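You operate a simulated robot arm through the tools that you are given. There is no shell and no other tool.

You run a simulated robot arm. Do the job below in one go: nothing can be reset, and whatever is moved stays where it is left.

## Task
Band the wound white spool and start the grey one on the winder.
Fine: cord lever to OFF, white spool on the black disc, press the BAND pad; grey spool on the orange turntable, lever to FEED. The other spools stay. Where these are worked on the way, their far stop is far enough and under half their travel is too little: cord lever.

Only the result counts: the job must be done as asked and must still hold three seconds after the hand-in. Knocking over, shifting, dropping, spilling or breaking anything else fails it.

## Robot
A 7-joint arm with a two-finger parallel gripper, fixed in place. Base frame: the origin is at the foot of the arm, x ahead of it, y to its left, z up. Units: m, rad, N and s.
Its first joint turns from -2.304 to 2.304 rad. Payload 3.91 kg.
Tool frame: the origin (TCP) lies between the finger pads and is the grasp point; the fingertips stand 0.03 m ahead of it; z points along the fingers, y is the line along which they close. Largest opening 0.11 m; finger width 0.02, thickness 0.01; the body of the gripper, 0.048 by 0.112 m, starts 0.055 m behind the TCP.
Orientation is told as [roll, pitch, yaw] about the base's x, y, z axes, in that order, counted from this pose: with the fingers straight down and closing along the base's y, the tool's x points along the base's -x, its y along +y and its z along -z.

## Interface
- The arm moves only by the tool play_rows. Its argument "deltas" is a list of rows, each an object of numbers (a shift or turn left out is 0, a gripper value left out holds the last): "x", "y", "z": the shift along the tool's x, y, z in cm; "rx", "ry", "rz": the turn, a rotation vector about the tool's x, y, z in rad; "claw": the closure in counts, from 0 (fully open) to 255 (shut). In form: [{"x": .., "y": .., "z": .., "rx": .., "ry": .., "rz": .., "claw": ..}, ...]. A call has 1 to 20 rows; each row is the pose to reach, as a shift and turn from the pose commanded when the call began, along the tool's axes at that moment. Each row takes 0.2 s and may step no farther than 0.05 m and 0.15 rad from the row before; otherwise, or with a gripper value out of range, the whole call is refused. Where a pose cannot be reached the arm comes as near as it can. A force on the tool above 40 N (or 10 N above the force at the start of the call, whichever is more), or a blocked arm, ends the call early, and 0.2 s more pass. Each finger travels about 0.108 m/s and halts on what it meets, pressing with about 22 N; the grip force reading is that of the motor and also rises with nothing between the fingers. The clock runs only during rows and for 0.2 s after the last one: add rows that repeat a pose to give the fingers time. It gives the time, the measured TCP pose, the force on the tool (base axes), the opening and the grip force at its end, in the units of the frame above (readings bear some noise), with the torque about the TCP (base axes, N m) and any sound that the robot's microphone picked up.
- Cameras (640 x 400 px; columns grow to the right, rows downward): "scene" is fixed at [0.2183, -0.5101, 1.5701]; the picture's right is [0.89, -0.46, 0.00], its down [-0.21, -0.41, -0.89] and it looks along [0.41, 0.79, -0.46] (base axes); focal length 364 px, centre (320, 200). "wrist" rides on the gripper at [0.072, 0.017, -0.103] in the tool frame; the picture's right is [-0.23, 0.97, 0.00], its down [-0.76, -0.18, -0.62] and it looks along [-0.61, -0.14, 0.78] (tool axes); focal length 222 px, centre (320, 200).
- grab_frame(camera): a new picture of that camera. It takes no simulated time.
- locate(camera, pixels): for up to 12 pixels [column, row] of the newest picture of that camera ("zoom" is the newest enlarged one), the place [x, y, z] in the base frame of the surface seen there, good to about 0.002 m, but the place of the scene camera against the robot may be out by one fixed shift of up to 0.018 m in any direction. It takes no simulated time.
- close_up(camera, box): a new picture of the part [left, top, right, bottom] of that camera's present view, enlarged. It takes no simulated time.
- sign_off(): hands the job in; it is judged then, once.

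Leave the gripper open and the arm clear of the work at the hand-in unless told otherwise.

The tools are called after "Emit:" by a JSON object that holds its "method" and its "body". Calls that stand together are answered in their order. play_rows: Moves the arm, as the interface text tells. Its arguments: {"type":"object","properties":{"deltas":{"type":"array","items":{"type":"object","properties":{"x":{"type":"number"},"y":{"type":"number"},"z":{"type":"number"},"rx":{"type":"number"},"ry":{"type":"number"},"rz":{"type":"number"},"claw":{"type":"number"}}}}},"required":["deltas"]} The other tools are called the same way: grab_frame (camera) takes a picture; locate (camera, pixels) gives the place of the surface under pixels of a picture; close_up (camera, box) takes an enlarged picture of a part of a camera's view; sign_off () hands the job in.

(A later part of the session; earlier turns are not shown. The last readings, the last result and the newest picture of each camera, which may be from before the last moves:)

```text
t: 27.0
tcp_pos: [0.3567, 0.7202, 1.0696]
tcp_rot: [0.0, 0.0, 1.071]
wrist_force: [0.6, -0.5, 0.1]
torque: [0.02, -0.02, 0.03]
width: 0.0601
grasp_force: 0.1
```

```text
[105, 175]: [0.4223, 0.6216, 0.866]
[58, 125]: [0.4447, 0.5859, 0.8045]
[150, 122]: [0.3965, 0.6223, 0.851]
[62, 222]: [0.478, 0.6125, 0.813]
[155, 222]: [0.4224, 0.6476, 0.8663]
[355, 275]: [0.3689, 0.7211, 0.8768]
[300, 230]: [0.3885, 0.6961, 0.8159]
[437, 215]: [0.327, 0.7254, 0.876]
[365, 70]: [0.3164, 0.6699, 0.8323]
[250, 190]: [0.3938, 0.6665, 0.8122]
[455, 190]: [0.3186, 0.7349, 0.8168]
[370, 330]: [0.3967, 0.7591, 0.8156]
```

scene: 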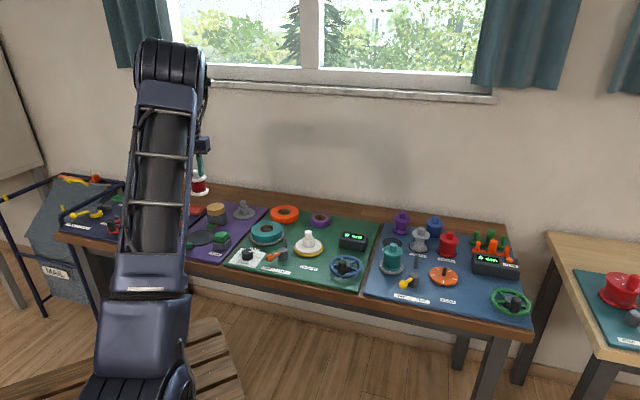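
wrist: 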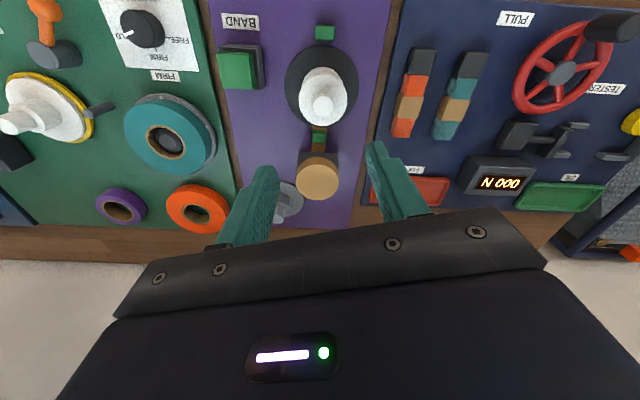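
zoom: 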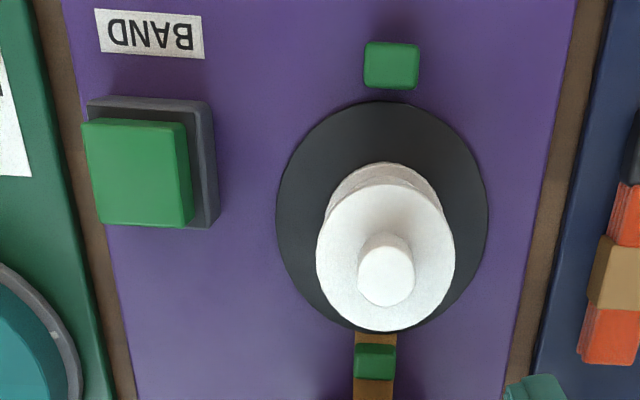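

Pad centre ≈ (0.412, 0.6305), top z 0.866. I'll move over it at height with the gripper shut, then come down to 1 cm above.

Emit:
{"method": "play_rows", "body": {"deltas": [{"x": 1.8, "y": -3.1, "z": 0, "claw": 255}, {"x": 3.6, "y": -6.3, "z": 0}, {"x": 5.31, "y": -9.35, "z": 0}, {"x": 5.31, "y": -9.35, "z": 4}, {"x": 5.31, "y": -9.35, "z": 8}, {"x": 5.31, "y": -9.35, "z": 12}, {"x": 5.31, "y": -9.35, "z": 15}, {"x": 5.31, "y": -9.35, "z": 16.4}, {"x": 5.31, "y": -9.35, "z": 16.4}]}}

Emit:
{"method": "grab_frame", "body": {"camera": "wrist"}}

Emit:
{"method": "close_up", "body": {"camera": "scene", "box": [120, 170, 280, 280]}}

```text
t: 29.0
tcp_pos: [0.4125, 0.6311, 0.9071]
tcp_rot: [0.001, 0.001, 1.071]
wrist_force: [0.3, 0.3, 0.2]
torque: [0.0, -0.03, 0.0]
width: 0.0
grasp_force: 22.1
```

```text
taken
```

wrist: 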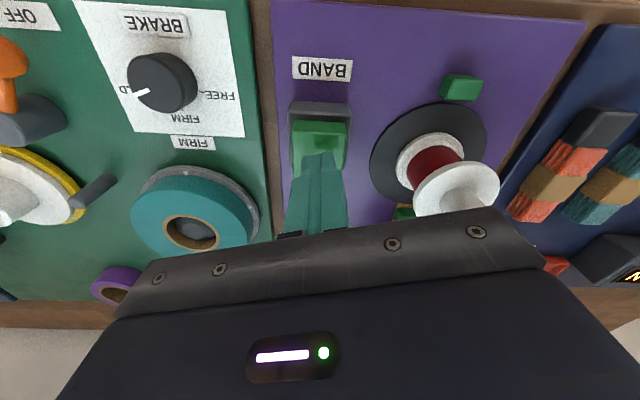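

```text
3.64 times, centred on (200, 225) of scene
```

zoom: 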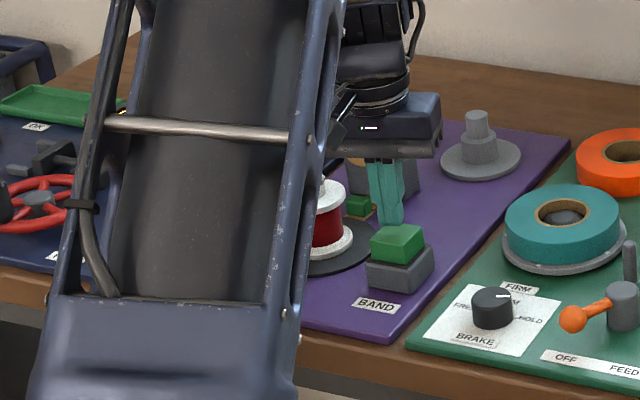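

The fingertips are over the pad centre. I'll press down gently in small steps.

Emit:
{"method": "play_rows", "body": {"deltas": [{"z": 0.7}, {"z": 1.1}, {"z": 1.3}, {"z": 1.5}, {"z": 1.6}]}}

Emit:
{"method": "grab_frame", "body": {"camera": "wrist"}}

```text
t: 30.2
tcp_pos: [0.4132, 0.6316, 0.8894]
tcp_rot: [0.0, -0.002, 1.072]
wrist_force: [0.1, -1.5, 4.8]
torque: [-0.06, -0.03, 0.01]
width: 0.0
grasp_force: 21.8
heard: click
```

```text
taken
```

wrist: 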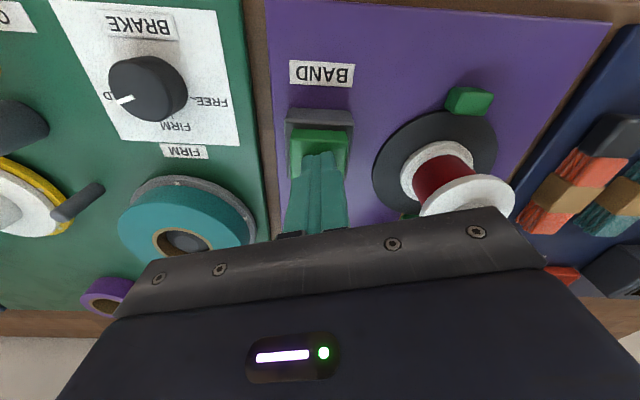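

I heard a click and the pad is down about 6 mm. I'll release upward and check what happened at the spool.

Emit:
{"method": "play_rows", "body": {"deltas": [{"z": -0.5}, {"z": -2}, {"z": -6}, {"z": -10}, {"z": -14}, {"z": -18}, {"z": -18}]}}

Emit:
{"method": "grab_frame", "body": {"camera": "wrist"}}

Emit:
{"method": "close_up", "body": {"camera": "scene", "box": [120, 170, 280, 280]}}

```text
t: 31.8
tcp_pos: [0.4128, 0.6296, 1.072]
tcp_rot: [0.0, 0.0, 1.069]
wrist_force: [-0.4, 0.0, 1.1]
torque: [0.03, 0.03, 0.02]
width: 0.0003
grasp_force: 22.1
```

```text
taken
```

wrist: 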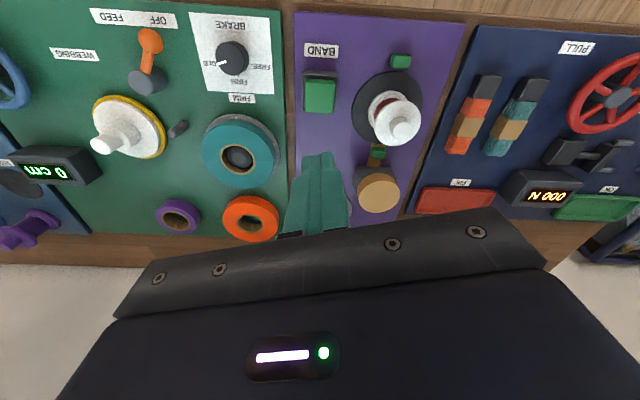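

```text
3.64 times, centred on (200, 225) of scene
```

zoom: 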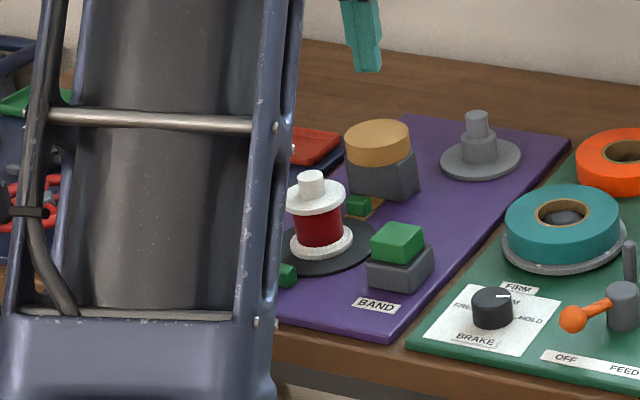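

I don't see an obvious band yet. Let me enlarge the white spool in both views.

Emit:
{"method": "close_up", "body": {"camera": "wrist", "box": [330, 40, 450, 220]}}

Emit:
{"method": "close_up", "body": {"camera": "scene", "box": [180, 205, 250, 255]}}

```text
2.22 times, centred on (390, 130) of wrist
```

zoom: 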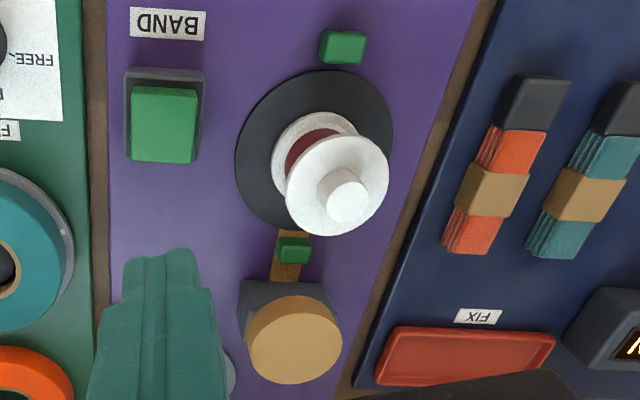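

```text
8.00 times, centred on (215, 230) of scene
```

zoom: 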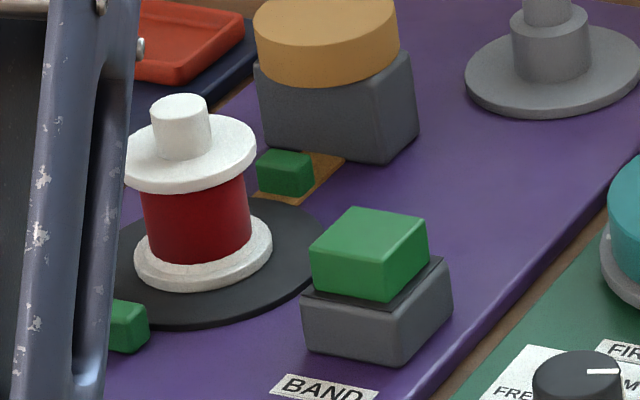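

No band is visible yet. I'll let two seconds pass with the arm still, then look again.

Emit:
{"method": "play_rows", "body": {"deltas": [{"z": 0}, {"z": 0}, {"z": 0}, {"z": 0}, {"z": 0}, {"z": 0}, {"z": 0}, {"z": 0}, {"z": 0}, {"z": 0}]}}

Emit:
{"method": "close_up", "body": {"camera": "wrist", "box": [330, 40, 450, 220]}}

Emit:
{"method": "close_up", "body": {"camera": "scene", "box": [180, 205, 250, 255]}}

```text
t: 34.0
tcp_pos: [0.4127, 0.6302, 1.0716]
tcp_rot: [0.0, 0.0, 1.07]
wrist_force: [0.1, 0.6, 0.2]
torque: [0.02, 0.02, -0.02]
width: 0.0003
grasp_force: 22.6
```

```text
2.22 times, centred on (390, 130) of wrist
```

zoom: 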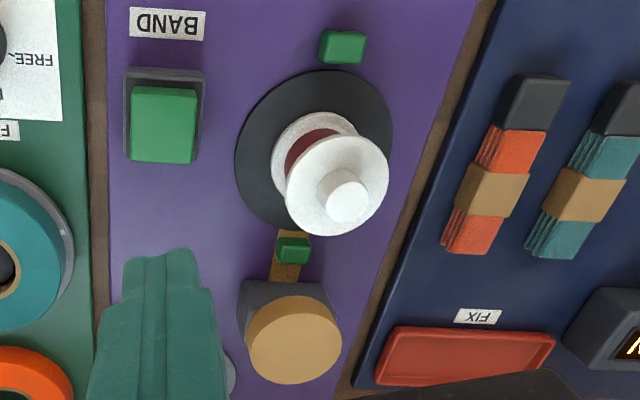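

```text
8.00 times, centred on (215, 230) of scene
```

zoom: 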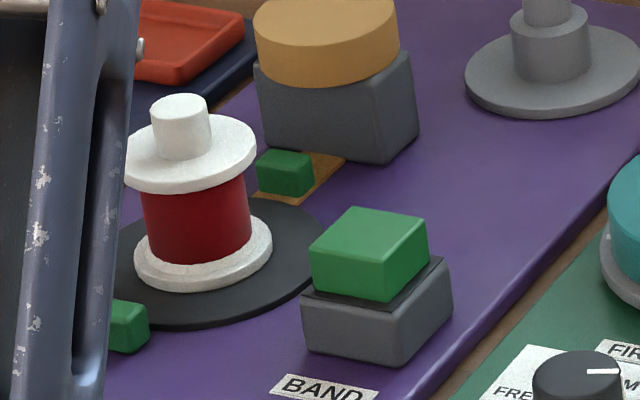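

Still nothing visible. The first press stopped at only 4.8 N, so the pad may not have bottomed. I'll press again, deeper and held longer, watching the force.

Emit:
{"method": "play_rows", "body": {"deltas": [{"z": 4}, {"z": 8}, {"z": 12}, {"z": 15.5}, {"z": 17}, {"z": 17.6}, {"z": 18}, {"z": 18.2}, {"z": 18.4}, {"z": 18.5}]}}

Emit:
{"method": "grab_frame", "body": {"camera": "wrist"}}

Emit:
{"method": "close_up", "body": {"camera": "scene", "box": [180, 205, 250, 255]}}

```text
t: 36.2
tcp_pos: [0.4124, 0.631, 0.8869]
tcp_rot: [0.001, -0.002, 1.072]
wrist_force: [2.9, 2.2, 9.3]
torque: [0.1, -0.11, 0.02]
width: 0.0
grasp_force: 21.9
heard: click
```

```text
taken
```

wrist: 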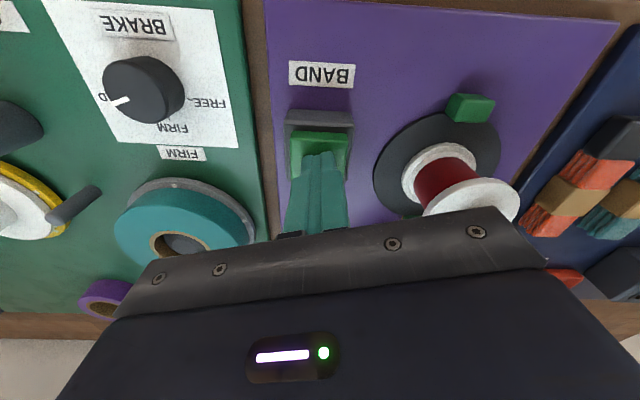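

```text
8.00 times, centred on (215, 230) of scene
```

zoom: 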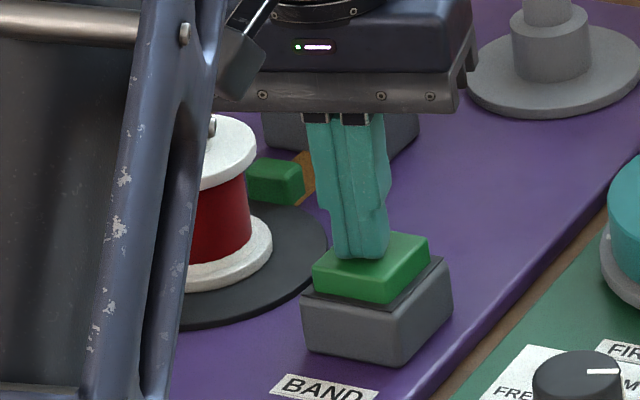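

While the pad is held, the small green jaws are moving in toward the spool. So the pad has to be held. I'll keep holding and watch.

Emit:
{"method": "play_rows", "body": {"deltas": [{"z": 0}, {"z": 0}, {"z": 0}, {"z": 0}, {"z": 0}]}}

Emit:
{"method": "grab_frame", "body": {"camera": "wrist"}}

Emit:
{"method": "close_up", "body": {"camera": "scene", "box": [180, 205, 250, 255]}}

```text
t: 37.4
tcp_pos: [0.4123, 0.6305, 0.8861]
tcp_rot: [0.0, -0.001, 1.068]
wrist_force: [1.7, 1.4, 8.9]
torque: [0.01, -0.05, -0.02]
width: 0.0
grasp_force: 22.2
```

```text
taken
```

wrist: 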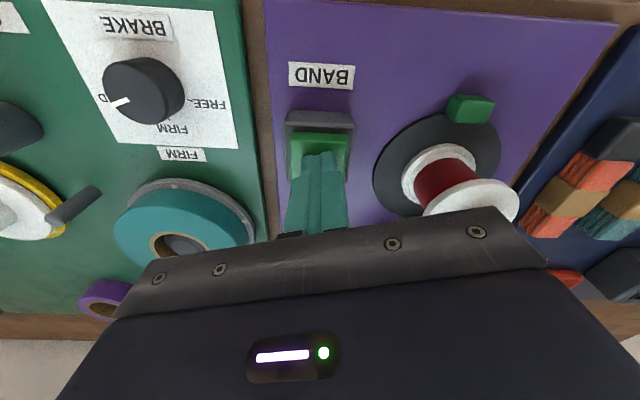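

```text
8.00 times, centred on (215, 230) of scene
```

zoom: 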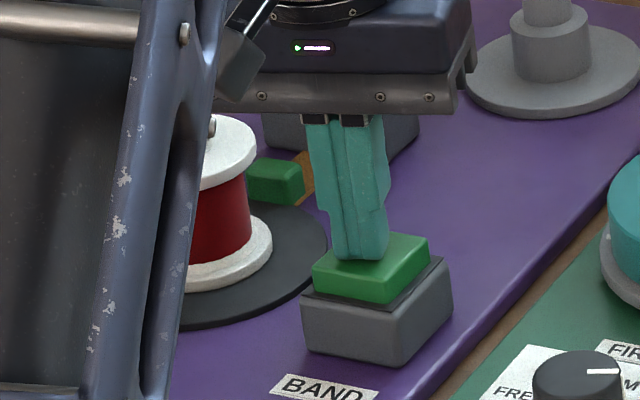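

The jaws stopped partway and the pad is not bottomed yet (9 N). I'll press further in 1 mm steps.

Emit:
{"method": "play_rows", "body": {"deltas": [{"z": 0.15}, {"z": 0.3}, {"z": 0.45}, {"z": 0.6}, {"z": 0.6}, {"z": 0.6}]}}

Emit:
{"method": "grab_frame", "body": {"camera": "wrist"}}

Emit:
{"method": "close_up", "body": {"camera": "scene", "box": [180, 205, 250, 255]}}

```text
t: 38.8
tcp_pos: [0.4117, 0.6311, 0.8806]
tcp_rot: [0.0, -0.003, 1.069]
wrist_force: [3.8, -2.7, 17.3]
torque: [-0.09, -0.08, -0.01]
width: 0.0
grasp_force: 22.2
```

```text
taken
```

wrist: 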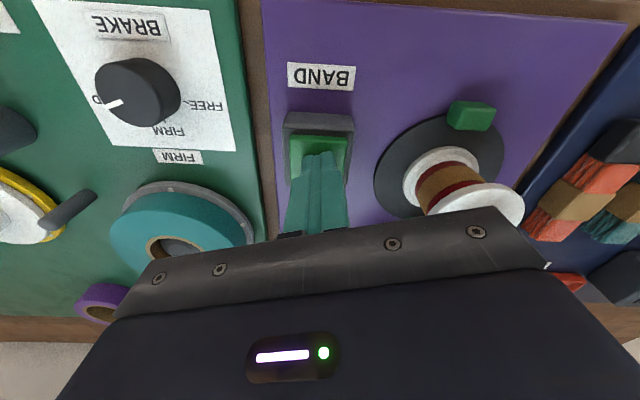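

```text
8.00 times, centred on (215, 230) of scene
```

zoom: 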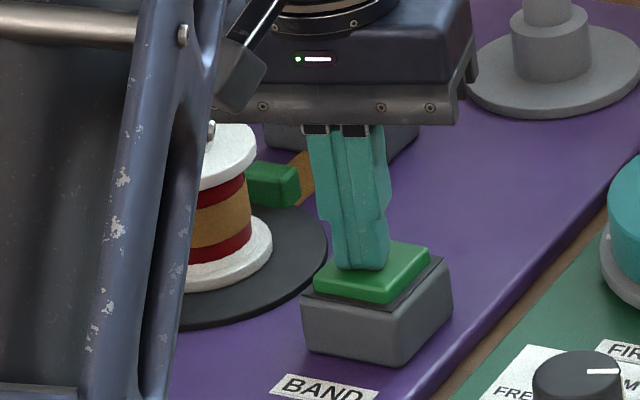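

A tan band is now wrapped around the red cord on the white spool. I'll release upward, open the gripper at height and confirm.

Emit:
{"method": "play_rows", "body": {"deltas": [{"z": -0.6}, {"z": -2}, {"z": -6}, {"z": -10}, {"z": -14}, {"z": -18}, {"z": -22}, {"z": -22, "claw": 0}, {"z": -22}, {"z": -22}, {"z": -22}]}}

Emit:
{"method": "grab_frame", "body": {"camera": "wrist"}}

Emit:
{"method": "close_up", "body": {"camera": "scene", "box": [180, 205, 250, 255]}}

```text
t: 41.2
tcp_pos: [0.4097, 0.63, 1.0996]
tcp_rot: [-0.001, 0.001, 1.069]
wrist_force: [0.8, 0.7, -0.3]
torque: [-0.01, -0.01, 0.0]
width: 0.11
grasp_force: 0.1
```

```text
taken
```

wrist: 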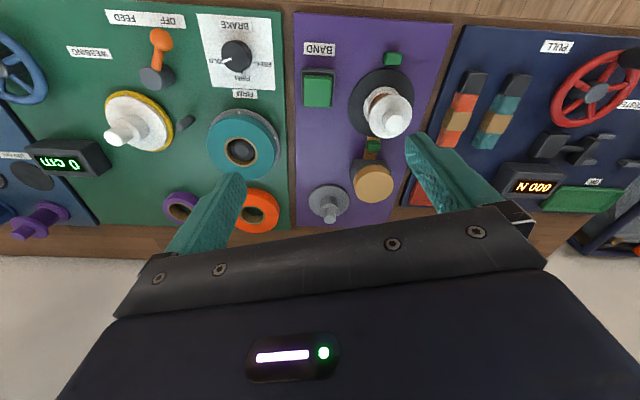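

```text
8.00 times, centred on (215, 230) of scene
```

zoom: 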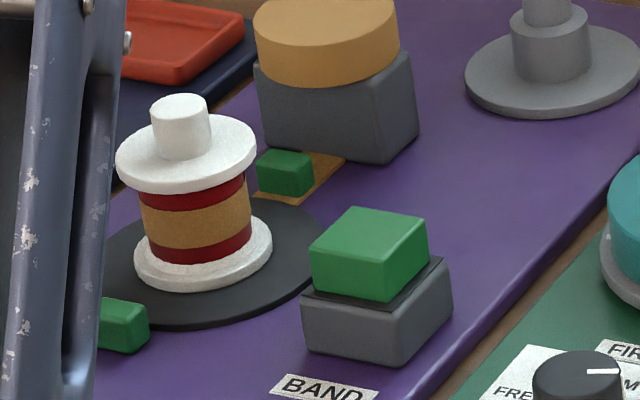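

The banding is done. Now for the grey spool: I'll fly back at z ≈ 1.10 to about (0.96, 0.26), near the grey two-flanged spool on the blue mat, with yaw ≈ 0.28.

Emit:
{"method": "play_rows", "body": {"deltas": [{"x": 0.2, "y": -2.1, "rz": 0.03}, {"x": 0.6, "y": -6.2, "rz": 0.08}, {"x": 1.0, "y": -10.4, "rz": 0.13}, {"x": 1.4, "y": -14.6, "rz": 0.18}, {"x": 1.8, "y": -18.8, "rz": 0.23}, {"x": 2.2, "y": -23.0, "rz": 0.28}, {"x": 2.6, "y": -27.2, "rz": 0.33}, {"x": 3.0, "y": -31.4, "rz": 0.38}, {"x": 3.4, "y": -35.6, "rz": 0.43}, {"x": 3.7, "y": -39.8, "rz": 0.48}, {"x": 4.1, "y": -44.0, "rz": 0.53}, {"x": 4.5, "y": -48.2, "rz": 0.58}, {"x": 4.9, "y": -52.4, "rz": 0.63}, {"x": 5.3, "y": -56.6, "rz": 0.68}, {"x": 5.7, "y": -60.8, "rz": 0.73}, {"x": 6.0, "y": -64.0, "rz": 0.77}, {"x": 6.19, "y": -65.86, "rz": 0.793}, {"x": 6.19, "y": -65.86, "rz": 0.793}]}}

Emit:
{"method": "grab_frame", "body": {"camera": "wrist"}}

Emit:
{"method": "close_up", "body": {"camera": "scene", "box": [360, 190, 540, 310]}}

```text
t: 45.0
tcp_pos: [0.9576, 0.2577, 1.1006]
tcp_rot: [0.001, -0.001, 0.277]
wrist_force: [0.4, -0.2, 0.1]
torque: [0.02, 0.01, -0.03]
width: 0.1102
grasp_force: 0.1
```

```text
taken
```

wrist: 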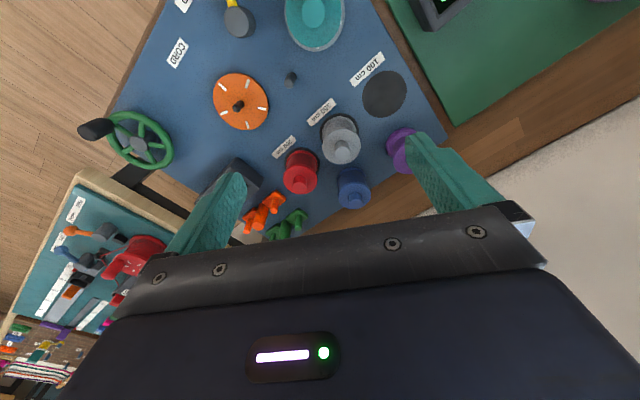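

```text
3.33 times, centred on (450, 250) of scene
```

zoom: 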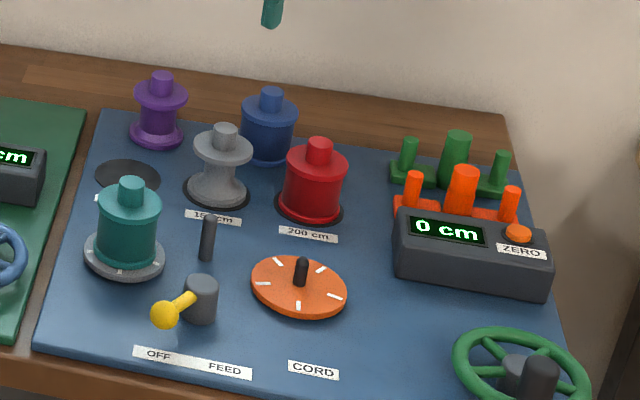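

Now the turntable and the grey spool are in clear view. I'll enlarge and measure the grey spool, its neighbours and the spindle.

Emit:
{"method": "close_up", "body": {"camera": "wrist", "box": [200, 60, 420, 220]}}

Emit:
{"method": "locate", "body": {"camera": "zoom", "pixels": [[407, 265], [385, 235], [442, 228], [405, 195], [360, 200], [110, 127], [110, 118], [45, 120], [200, 140], [125, 40], [300, 360], [450, 380]]}}

```text
2.50 times, centred on (310, 140) of wrist
```

zoom: 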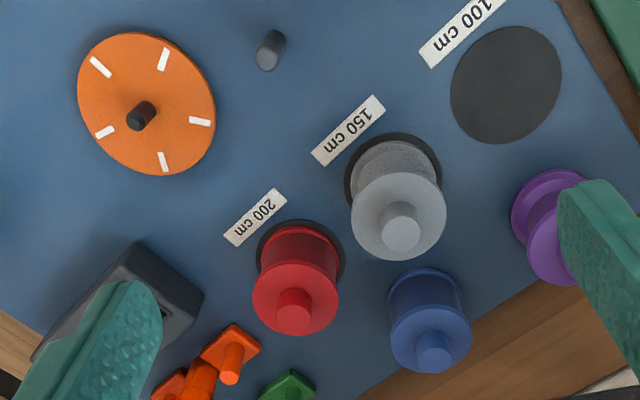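

```text
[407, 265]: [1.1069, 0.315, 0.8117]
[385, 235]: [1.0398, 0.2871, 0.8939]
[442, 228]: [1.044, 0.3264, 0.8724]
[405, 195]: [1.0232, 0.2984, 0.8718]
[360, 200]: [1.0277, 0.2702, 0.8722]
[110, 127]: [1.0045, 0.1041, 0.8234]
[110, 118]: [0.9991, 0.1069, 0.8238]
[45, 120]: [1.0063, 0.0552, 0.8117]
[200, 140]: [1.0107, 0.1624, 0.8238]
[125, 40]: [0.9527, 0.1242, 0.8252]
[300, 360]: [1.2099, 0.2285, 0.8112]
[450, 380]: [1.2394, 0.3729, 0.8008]
```

Emit:
{"method": "locate", "body": {"camera": "zoom", "pixels": [[401, 236], [401, 222], [401, 249], [354, 216], [444, 216], [399, 175], [399, 258], [134, 122], [142, 115], [80, 95], [213, 120], [162, 173]]}}

Emit:
{"method": "locate", "body": {"camera": "zoom", "pixels": [[125, 35], [95, 140], [200, 70], [296, 318], [436, 357], [557, 262], [270, 35], [340, 270], [380, 350], [150, 290], [385, 160], [440, 165]]}}

```text
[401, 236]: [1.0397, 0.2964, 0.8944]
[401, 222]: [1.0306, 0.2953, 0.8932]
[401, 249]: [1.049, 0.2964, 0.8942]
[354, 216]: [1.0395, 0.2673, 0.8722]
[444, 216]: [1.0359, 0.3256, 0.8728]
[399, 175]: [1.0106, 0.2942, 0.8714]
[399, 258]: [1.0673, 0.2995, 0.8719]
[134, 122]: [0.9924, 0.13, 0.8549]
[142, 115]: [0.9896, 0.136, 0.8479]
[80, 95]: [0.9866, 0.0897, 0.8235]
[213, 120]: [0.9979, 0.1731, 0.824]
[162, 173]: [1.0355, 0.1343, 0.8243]
```

```text
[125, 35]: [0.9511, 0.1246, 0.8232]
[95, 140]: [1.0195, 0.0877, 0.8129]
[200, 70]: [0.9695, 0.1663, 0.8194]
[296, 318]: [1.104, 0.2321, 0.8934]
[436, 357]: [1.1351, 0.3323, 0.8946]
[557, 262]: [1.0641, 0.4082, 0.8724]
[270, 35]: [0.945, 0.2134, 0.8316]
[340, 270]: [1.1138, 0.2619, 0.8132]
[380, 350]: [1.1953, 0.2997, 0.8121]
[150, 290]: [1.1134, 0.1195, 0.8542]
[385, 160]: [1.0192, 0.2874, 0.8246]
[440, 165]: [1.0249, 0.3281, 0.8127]
```

Grey spool: centre ≈ (1.039, 0.2965), flange top z 0.872, knob top 0.894, so 1.08 m out, beyond the straight-down reach. I'll tilt the tool outward 0.4 rad (fingers still closing sideways) and hover at TCP z ≈ 1.0.

Emit:
{"method": "play_rows", "body": {"deltas": [{"x": -1.5, "y": 0.3, "z": 0, "ry": -0.13, "claw": 130}, {"x": -3, "y": 0.6, "z": 1, "ry": -0.26}, {"x": -4.5, "y": 0.9, "z": 3, "ry": -0.4}, {"x": -6, "y": 1.2, "z": 6, "ry": -0.4}, {"x": -7.7, "y": 1.35, "z": 9.5, "ry": -0.4}, {"x": -7.7, "y": 1.35, "z": 9.9, "ry": -0.4}]}}

Emit:
{"method": "grab_frame", "body": {"camera": "wrist"}}

Emit:
{"method": "close_up", "body": {"camera": "scene", "box": [360, 170, 540, 290]}}

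```text
t: 46.4
tcp_pos: [1.0315, 0.2947, 0.9996]
tcp_rot: [0.0, -0.403, 0.278]
wrist_force: [-0.1, 0.8, 0.8]
torque: [0.0, -0.01, -0.01]
width: 0.054
grasp_force: 0.0
```

```text
taken
```

wrist: 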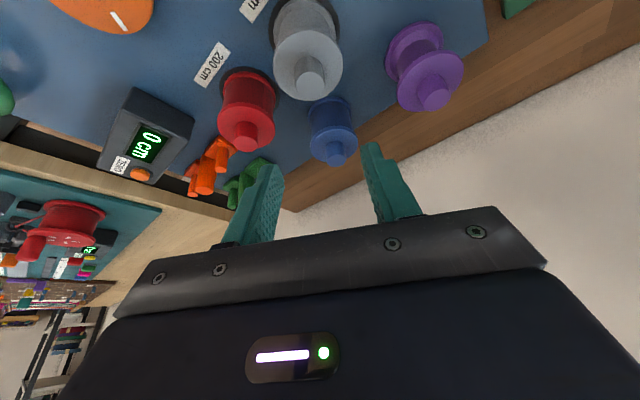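

```text
3.33 times, centred on (450, 230) of scene
```

zoom: 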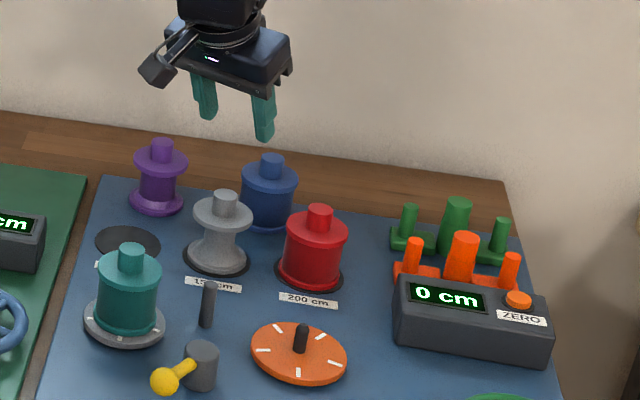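

The tilted pose is reached. I'll descend vertically (tool x +0.389, z +0.921 per unit) by 5 cm to TCP z ≈ 0.95 and check alignment and reach.

Emit:
{"method": "play_rows", "body": {"deltas": [{"x": 0.97, "z": 2.3}, {"x": 1.95, "z": 4.6}, {"x": 1.95, "z": 4.6}]}}

Emit:
{"method": "close_up", "body": {"camera": "wrist", "box": [220, 40, 420, 200]}}

Emit:
{"method": "close_up", "body": {"camera": "scene", "box": [360, 170, 540, 290]}}

```text
t: 47.2
tcp_pos: [1.0317, 0.2958, 0.9496]
tcp_rot: [-0.001, -0.399, 0.28]
wrist_force: [0.1, -0.3, 0.6]
torque: [0.01, 0.0, -0.01]
width: 0.0538
grasp_force: 0.1
```

```text
2.50 times, centred on (320, 120) of wrist
```

zoom: 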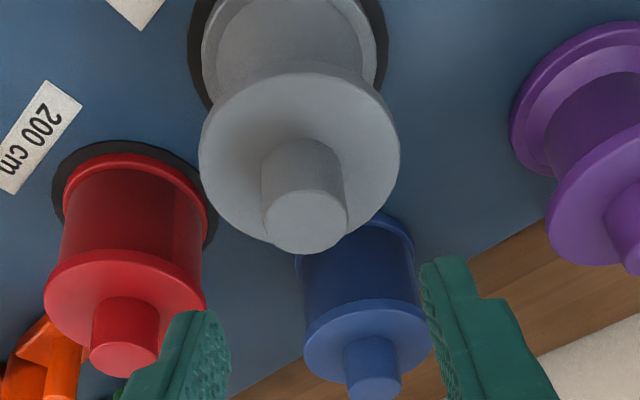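

```text
3.33 times, centred on (450, 230) of scene
```

zoom: 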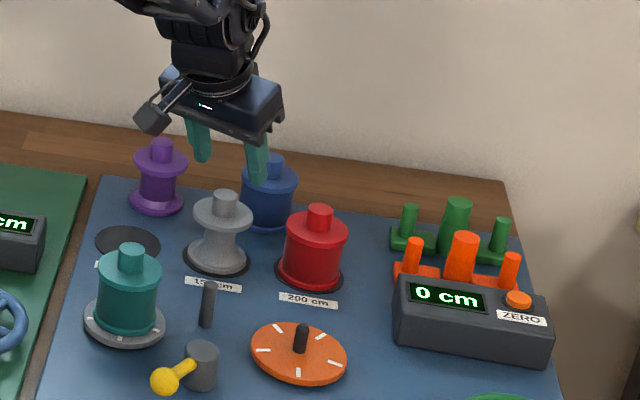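

The knob is at wrist (314,129), within 2 mm of the prediction. I'll correct and descend to TCP z ≈ 0.907 (lowest fingertip edge about 3 mm above the flange).

Emit:
{"method": "play_rows", "body": {"deltas": [{"x": 0.14, "y": -0.07, "z": -0.06}, {"x": 0.9, "y": -0.07, "z": 1.75}, {"x": 1.45, "y": -0.07, "z": 3.0}, {"x": 1.83, "y": -0.07, "z": 3.93}, {"x": 1.83, "y": -0.07, "z": 3.93}]}}

Emit:
{"method": "close_up", "body": {"camera": "wrist", "box": [220, 60, 420, 220]}}

Emit:
{"method": "close_up", "body": {"camera": "scene", "box": [380, 190, 470, 250]}}

```text
t: 48.4
tcp_pos: [1.0292, 0.2942, 0.9084]
tcp_rot: [0.001, -0.4, 0.277]
wrist_force: [-0.2, 0.1, -0.3]
torque: [0.01, 0.01, -0.01]
width: 0.0537
grasp_force: 0.1
```

```text
2.50 times, centred on (320, 140) of wrist
```

zoom: 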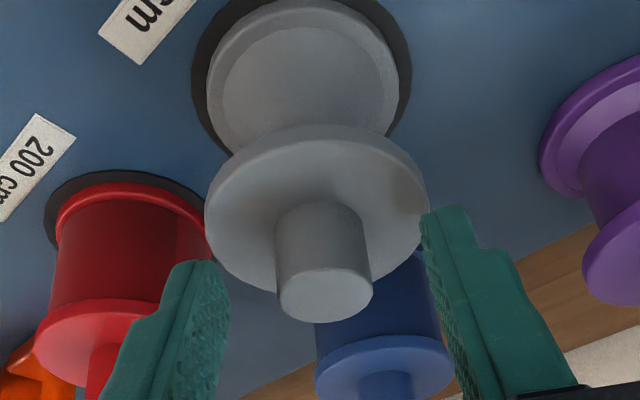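

```text
6.67 times, centred on (425, 220) of scene
```

zoom: 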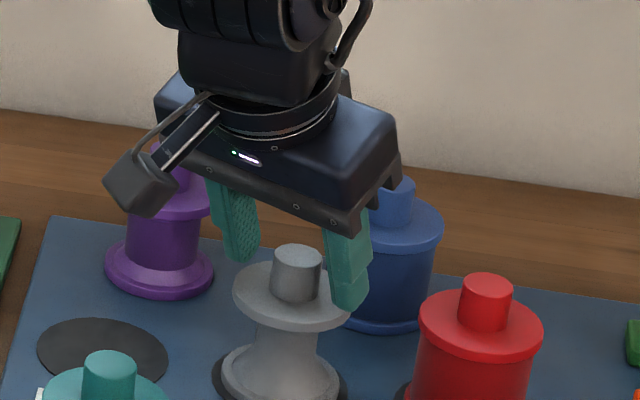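

The knob is centred between the pads (wrist (322,178)). I'll shift 1.5 mm inward and close.

Emit:
{"method": "play_rows", "body": {"deltas": [{"x": 0.14, "y": 0.03, "z": -0.04}, {"x": 0.14, "y": 0.03, "z": -0.04, "claw": 255}, {"x": 0.14, "y": 0.03, "z": -0.04}, {"x": 0.14, "y": 0.03, "z": -0.04}, {"x": 0.14, "y": 0.03, "z": -0.04}]}}

Emit:
{"method": "close_up", "body": {"camera": "wrist", "box": [220, 60, 420, 220]}}

```text
t: 49.6
tcp_pos: [1.0274, 0.293, 0.9071]
tcp_rot: [0.0, -0.399, 0.277]
wrist_force: [0.8, -0.1, 1.4]
torque: [-0.06, -0.07, -0.04]
width: 0.023
grasp_force: 22.3
```

```text
2.50 times, centred on (320, 140) of wrist
```

zoom: 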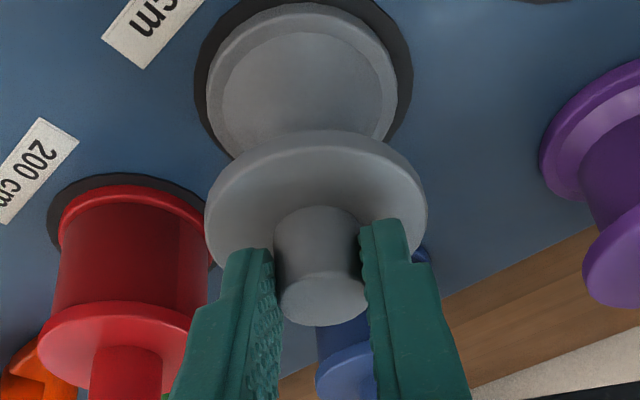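

The grey knob is gripped (0.023 m, 22 N). I'll lift vertically 10 cm and check that the spool hangs upright.

Emit:
{"method": "play_rows", "body": {"deltas": [{"x": -0.2, "z": -0.46}, {"x": -0.78, "z": -1.84}, {"x": -1.75, "z": -4.15}, {"x": -2.7, "z": -6.4}, {"x": -3.89, "z": -9.21}, {"x": -3.89, "z": -9.21}]}}

Emit:
{"method": "close_up", "body": {"camera": "wrist", "box": [220, 60, 420, 220]}}

Emit:
{"method": "close_up", "body": {"camera": "scene", "box": [370, 180, 520, 290]}}

```text
t: 51.0
tcp_pos: [1.028, 0.2931, 1.007]
tcp_rot: [0.001, -0.4, 0.278]
wrist_force: [-0.1, -0.3, -1.3]
torque: [0.0, 0.02, 0.0]
width: 0.0233
grasp_force: 21.9
```

```text
2.50 times, centred on (320, 140) of wrist
```

zoom: 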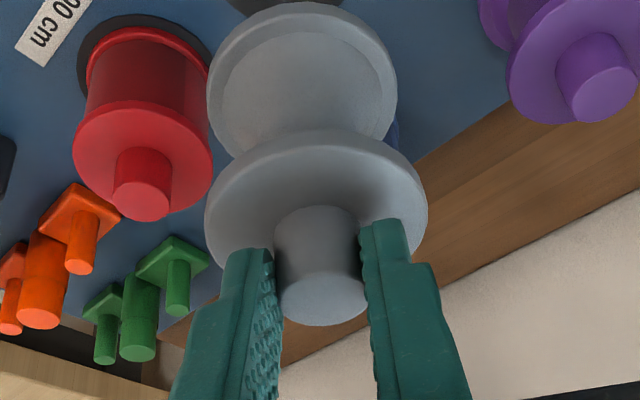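

```text
3.64 times, centred on (445, 235) of scene
```

zoom: 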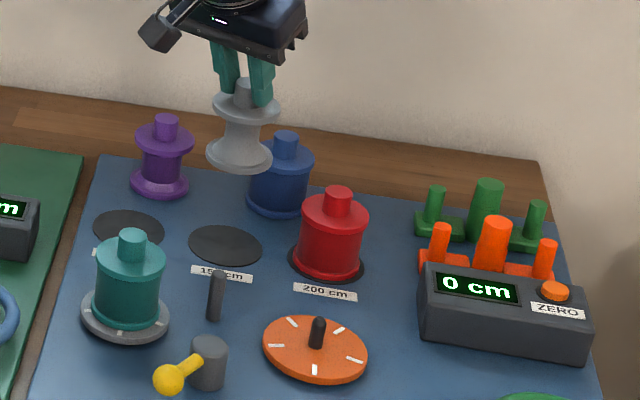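

The spool hangs upright and hasn't shifted in the grip. I'll measure the held spool's flange and knob in the wrist view to get its axis relative to the TCP.

Emit:
{"method": "close_up", "body": {"camera": "wrist", "box": [220, 60, 420, 220]}}

Emit:
{"method": "locate", "body": {"camera": "zoom", "pixels": [[209, 215], [425, 215], [315, 137], [240, 165], [395, 165], [224, 250], [323, 295], [323, 276], [323, 318], [300, 295], [350, 295], [215, 190]]}}

Emit:
{"method": "locate", "body": {"camera": "zoom", "pixels": [[418, 190], [272, 140], [360, 140], [212, 60], [394, 60], [303, 8], [250, 25], [355, 25], [215, 80], [390, 90], [300, 60], [300, 100]]}}

```text
2.50 times, centred on (320, 140) of wrist
```

zoom: 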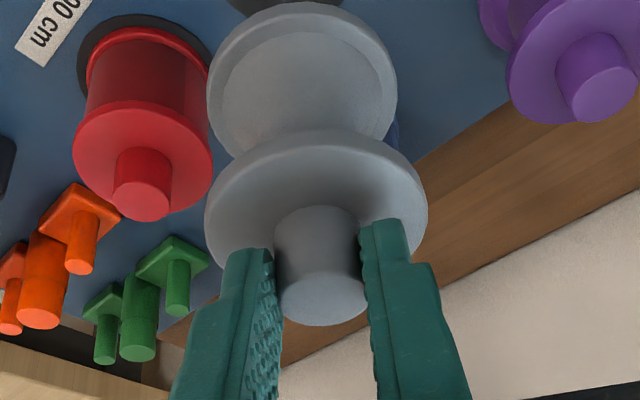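

```text
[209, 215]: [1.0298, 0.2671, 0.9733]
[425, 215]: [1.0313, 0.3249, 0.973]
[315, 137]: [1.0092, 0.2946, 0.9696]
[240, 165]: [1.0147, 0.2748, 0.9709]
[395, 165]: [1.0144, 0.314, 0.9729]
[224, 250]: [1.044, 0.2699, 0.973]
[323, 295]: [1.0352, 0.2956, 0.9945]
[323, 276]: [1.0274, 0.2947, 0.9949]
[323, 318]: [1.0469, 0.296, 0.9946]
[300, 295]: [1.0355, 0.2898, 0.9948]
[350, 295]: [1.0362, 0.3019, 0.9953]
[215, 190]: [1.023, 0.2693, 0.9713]
```

```text
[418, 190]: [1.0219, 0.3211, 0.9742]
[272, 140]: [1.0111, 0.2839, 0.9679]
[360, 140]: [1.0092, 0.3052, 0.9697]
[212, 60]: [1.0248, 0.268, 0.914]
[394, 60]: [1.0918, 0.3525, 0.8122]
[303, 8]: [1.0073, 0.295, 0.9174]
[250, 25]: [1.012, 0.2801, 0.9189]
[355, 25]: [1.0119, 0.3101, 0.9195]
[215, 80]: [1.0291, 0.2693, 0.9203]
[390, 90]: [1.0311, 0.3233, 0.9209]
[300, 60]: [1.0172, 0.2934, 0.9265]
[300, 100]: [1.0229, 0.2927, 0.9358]
```

The held spool's axis lies (+0.0095, +0.0029) from the TCP and is vertical. I'll keep this orientation and move toward the turntable, stopping about 7 cm to its left, so the same camera can see both spindle and spool.

Emit:
{"method": "play_rows", "body": {"deltas": [{"x": 0.6, "y": -1.5, "z": -1.6}, {"x": 1.6, "y": -3.6, "z": -2.2}, {"x": 2.8, "y": -6.0, "z": -3.0}, {"x": 3.6, "y": -7.6, "z": -3.6}, {"x": 4.04, "y": -8.47, "z": -3.88}, {"x": 4.04, "y": -8.47, "z": -3.88}]}}

Emit:
{"method": "grab_frame", "body": {"camera": "wrist"}}

Emit:
{"method": "close_up", "body": {"camera": "scene", "box": [370, 180, 520, 290]}}

```text
t: 52.4
tcp_pos: [1.0003, 0.1969, 1.0282]
tcp_rot: [0.001, -0.399, 0.278]
wrist_force: [0.2, -0.6, -0.4]
torque: [0.0, 0.03, -0.04]
width: 0.0229
grasp_force: 21.6
```

```text
taken
```

wrist: 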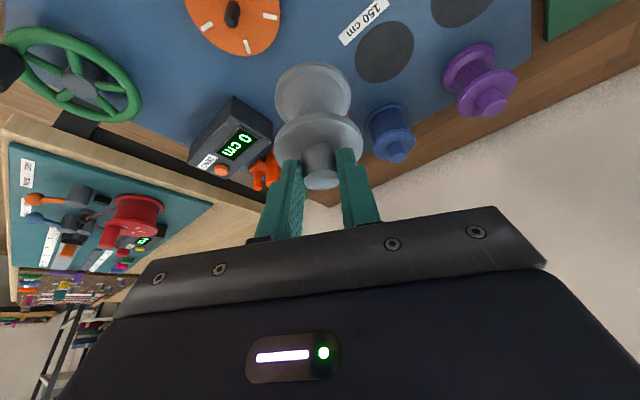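

```text
3.64 times, centred on (445, 235) of scene
```

zoom: 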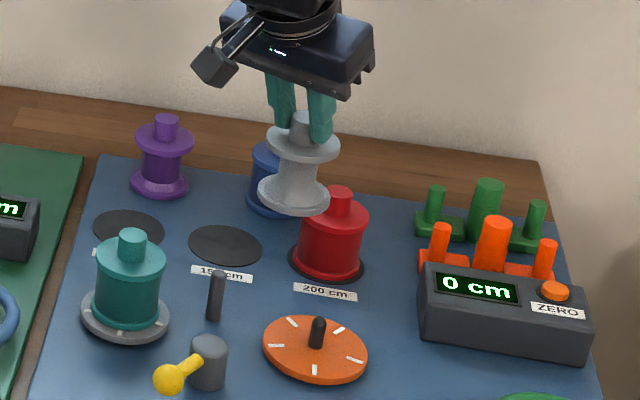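

The spindle is at wrist (232,14). I'll enlarge that corner and measure the spindle and the turntable.

Emit:
{"method": "close_up", "body": {"camera": "wrist", "box": [170, 0, 310, 80]}}

Emit:
{"method": "locate", "body": {"camera": "wrist", "pixels": [[232, 22], [229, 22], [235, 22], [232, 18], [232, 25], [189, 5], [278, 10], [246, 54], [210, 45], [270, 40], [233, 8], [320, 178]]}}

```text
4.57 times, centred on (240, 40) of wrist
```

zoom: 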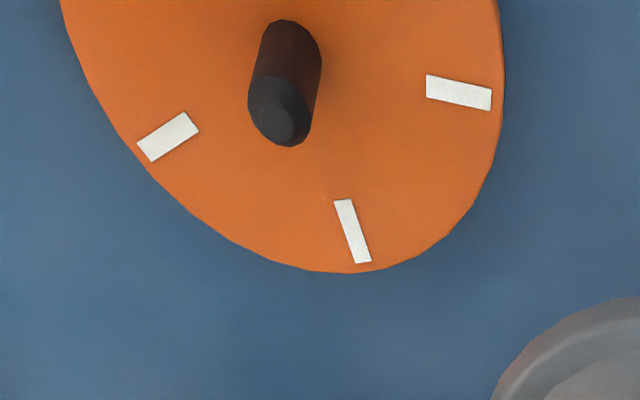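

```text
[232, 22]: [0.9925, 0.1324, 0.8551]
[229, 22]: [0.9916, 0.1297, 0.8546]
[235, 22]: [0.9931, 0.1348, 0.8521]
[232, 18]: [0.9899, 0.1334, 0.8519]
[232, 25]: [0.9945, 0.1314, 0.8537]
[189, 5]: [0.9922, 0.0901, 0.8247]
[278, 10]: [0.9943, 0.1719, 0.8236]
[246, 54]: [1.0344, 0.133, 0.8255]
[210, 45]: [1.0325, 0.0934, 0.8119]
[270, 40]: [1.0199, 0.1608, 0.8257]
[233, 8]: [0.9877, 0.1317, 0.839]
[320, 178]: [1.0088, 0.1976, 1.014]
```

The spindle top centre is ≈ (0.9931, 0.1305, 0.855), with a chamfered tip. I'll re-measure the held spool's axis from this same pose.

Emit:
{"method": "close_up", "body": {"camera": "wrist", "box": [250, 50, 390, 210]}}

Emit:
{"method": "locate", "body": {"camera": "wrist", "pixels": [[276, 142], [361, 142], [318, 113], [290, 122], [350, 122], [320, 187], [320, 171], [310, 178], [333, 178], [277, 90], [348, 96], [314, 64]]}}

```text
2.50 times, centred on (320, 130) of wrist
```

zoom: 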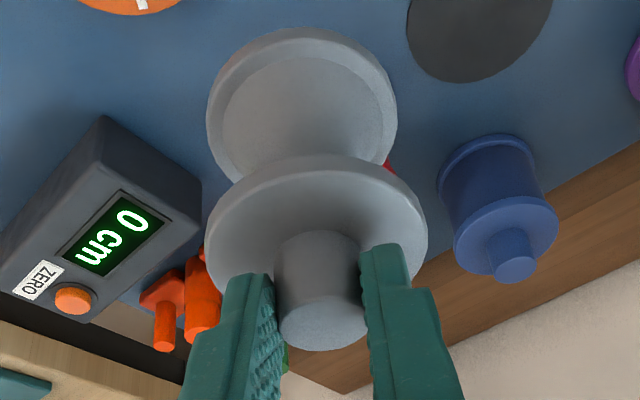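

```text
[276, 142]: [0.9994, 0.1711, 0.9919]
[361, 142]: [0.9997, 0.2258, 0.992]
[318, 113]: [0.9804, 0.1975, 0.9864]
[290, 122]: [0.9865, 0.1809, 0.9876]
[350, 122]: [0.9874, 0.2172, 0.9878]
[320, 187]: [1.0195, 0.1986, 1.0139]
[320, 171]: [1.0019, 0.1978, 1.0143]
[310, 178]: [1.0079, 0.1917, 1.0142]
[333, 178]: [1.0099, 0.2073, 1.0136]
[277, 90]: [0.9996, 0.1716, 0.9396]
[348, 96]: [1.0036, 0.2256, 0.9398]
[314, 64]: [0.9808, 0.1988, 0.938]
```

The held axis is ≈ (+0.0096, +0.0025) from the TCP. So the TCP must go to (0.9835, 0.1280). I'll move over the spindle at height first.

Emit:
{"method": "play_rows", "body": {"deltas": [{"x": 1.3, "y": -2.06, "z": 0.15}, {"x": 2.7, "y": -4.12, "z": 0.3}, {"x": 4.03, "y": -6.18, "z": 0.47}, {"x": 4.03, "y": -6.18, "z": 0.47}, {"x": 4.03, "y": -6.18, "z": 0.47}]}}

Emit:
{"method": "grab_frame", "body": {"camera": "wrist"}}

Emit:
{"method": "close_up", "body": {"camera": "scene", "box": [390, 190, 500, 290]}}

```text
t: 53.6
tcp_pos: [0.9819, 0.1264, 1.0074]
tcp_rot: [0.0, -0.4, 0.278]
wrist_force: [-0.4, 0.3, -0.8]
torque: [-0.01, 0.0, 0.01]
width: 0.0229
grasp_force: 21.9
```

```text
taken
```

wrist: 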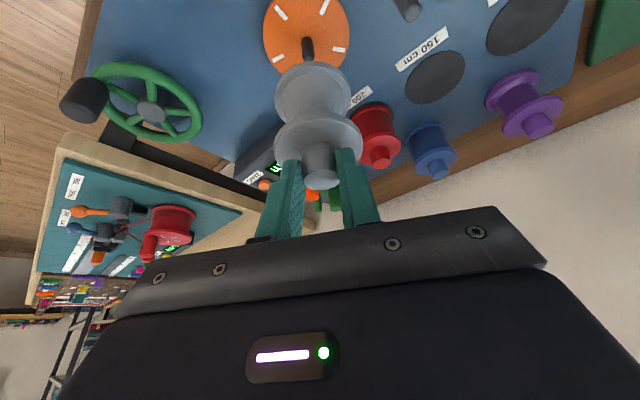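

```text
4.00 times, centred on (445, 240) of scene
```

zoom: 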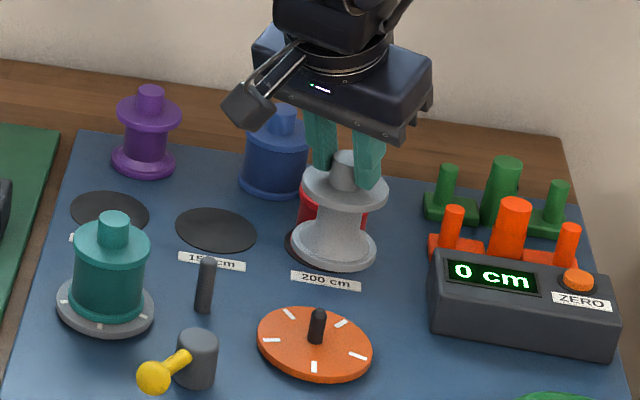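

Projecting both through the scene camera, the spool's base should appear at zoom (331,246) if aligned. I see it at about (333,246), so it matches well. I'll enlarge more to check precisely.

Emit:
{"method": "close_up", "body": {"camera": "scene", "box": [425, 220, 475, 290]}}

Emit:
{"method": "close_up", "body": {"camera": "wrist", "box": [250, 0, 370, 120]}}

```text
5.71 times, centred on (450, 255) of scene
```

zoom: 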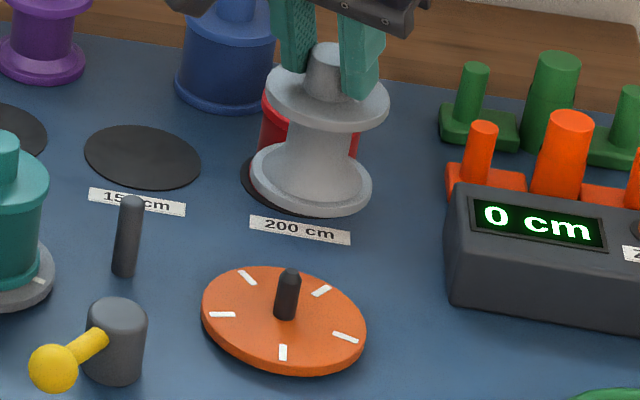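

```text
3.33 times, centred on (310, 60) of wrist
```

zoom: 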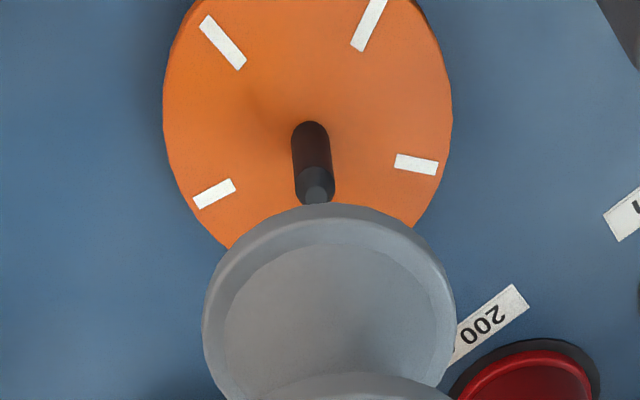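

Both views agree: the spindle is about 1.2 mm nearer the base and 0.7 mm to the left of the spool axis. I'll correct that and descend to about 7 mm above the spindle tip.

Emit:
{"method": "play_rows", "body": {"deltas": [{"x": 0.1, "y": 0.07, "z": -0.04}, {"x": 0.8, "y": 0.07, "z": 1.6}, {"x": 1.5, "y": 0.07, "z": 3.3}, {"x": 2.1, "y": 0.07, "z": 4.7}, {"x": 2.1, "y": 0.07, "z": 4.7}]}}

Emit:
{"method": "close_up", "body": {"camera": "scene", "box": [425, 220, 475, 290]}}

Emit:
{"method": "close_up", "body": {"camera": "wrist", "box": [250, 20, 370, 140]}}

```text
t: 54.8
tcp_pos: [0.9826, 0.1283, 0.9551]
tcp_rot: [-0.001, -0.399, 0.276]
wrist_force: [0.9, 1.1, -0.4]
torque: [-0.01, 0.02, -0.03]
width: 0.0226
grasp_force: 21.7
```

```text
5.71 times, centred on (450, 255) of scene
```

zoom: 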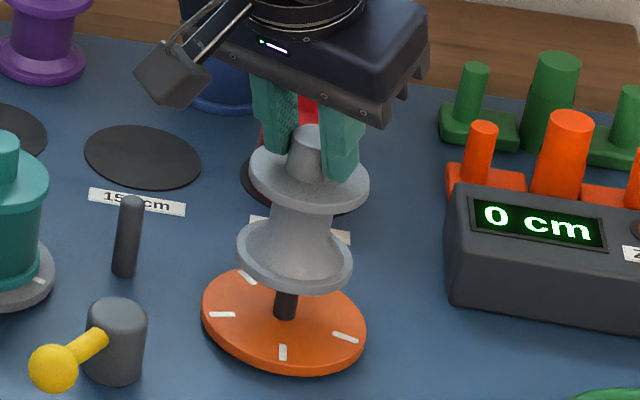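

```text
3.33 times, centred on (310, 80) of wrist
```

zoom: 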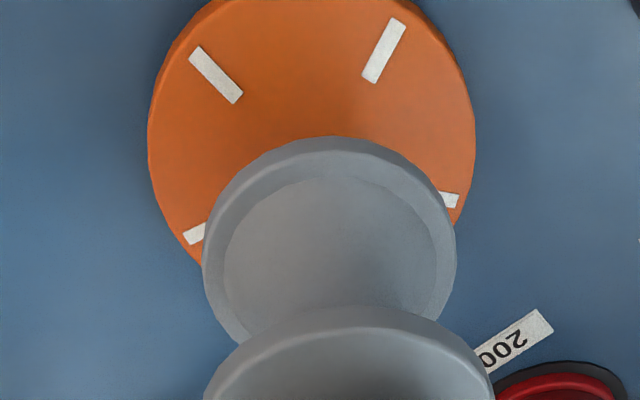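

Aligned within about 1 mm. I'll descend 1.2 cm slowly, which takes the bore over the spindle tip, and watch the force.

Emit:
{"method": "play_rows", "body": {"deltas": [{"x": 0.117, "z": 0.276}, {"x": 0.234, "z": 0.553}, {"x": 0.35, "z": 0.829}, {"x": 0.467, "z": 1.105}, {"x": 0.467, "z": 1.105}]}}

Emit:
{"method": "close_up", "body": {"camera": "scene", "box": [425, 220, 475, 290]}}

```text
t: 56.0
tcp_pos: [0.984, 0.1286, 0.9437]
tcp_rot: [0.0, -0.4, 0.279]
wrist_force: [-0.4, 0.1, 0.1]
torque: [-0.02, -0.01, 0.0]
width: 0.0229
grasp_force: 21.8
```

```text
5.71 times, centred on (450, 255) of scene
```

zoom: 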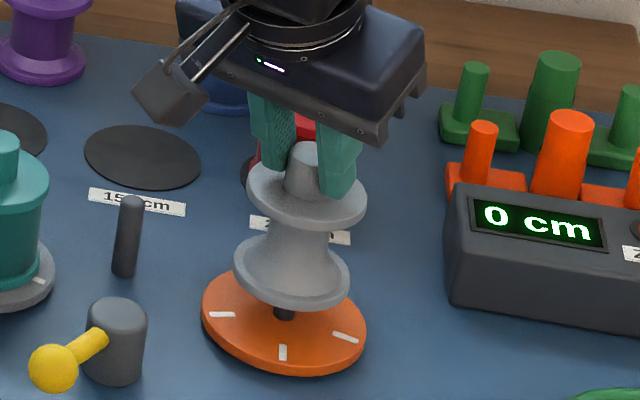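

No contact force, and the base is already below the tip height, so the bore is over the spindle. I'll continue down another 2 cm in small steps.

Emit:
{"method": "play_rows", "body": {"deltas": [{"x": 0.117, "z": 0.276}, {"x": 0.234, "z": 0.553}, {"x": 0.35, "z": 0.829}, {"x": 0.467, "z": 1.105}, {"x": 0.584, "z": 1.382}, {"x": 0.701, "z": 1.658}, {"x": 0.779, "z": 1.842}, {"x": 0.779, "z": 1.842}]}}

Emit:
{"method": "close_up", "body": {"camera": "scene", "box": [425, 220, 475, 290]}}

```text
t: 57.8
tcp_pos: [0.9834, 0.1289, 0.9231]
tcp_rot: [-0.001, -0.4, 0.277]
wrist_force: [0.9, 0.0, -0.5]
torque: [-0.01, 0.01, 0.0]
width: 0.0229
grasp_force: 22.3
```

```text
5.71 times, centred on (450, 255) of scene
```

zoom: 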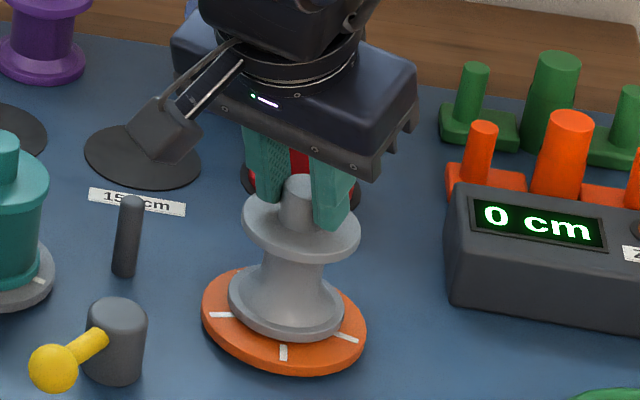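

It's sliding freely down the spindle. The last 6 mm go in 1 mm steps until contact.

Emit:
{"method": "play_rows", "body": {"deltas": [{"x": 0.078, "z": 0.184}, {"x": 0.156, "z": 0.368}, {"x": 0.195, "z": 0.46}, {"x": 0.234, "z": 0.553}, {"x": 0.253, "z": 0.6}]}}

Emit:
{"method": "close_up", "body": {"camera": "scene", "box": [425, 220, 475, 290]}}

```text
t: 59.0
tcp_pos: [0.9823, 0.1287, 0.9185]
tcp_rot: [0.001, -0.401, 0.276]
wrist_force: [1.3, 3.1, 16.1]
torque: [0.15, -0.32, 0.03]
width: 0.0232
grasp_force: 22.2
```

```text
5.71 times, centred on (450, 255) of scene
```

zoom: 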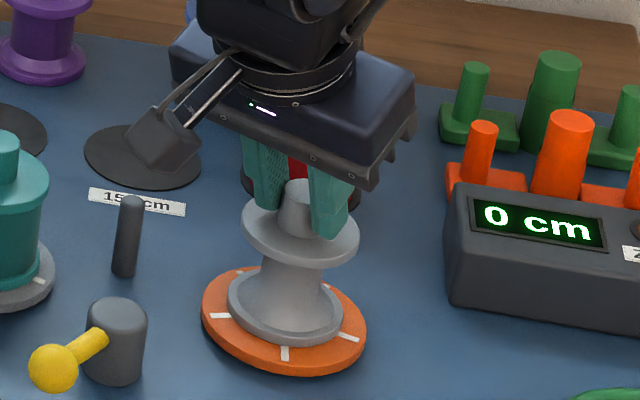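

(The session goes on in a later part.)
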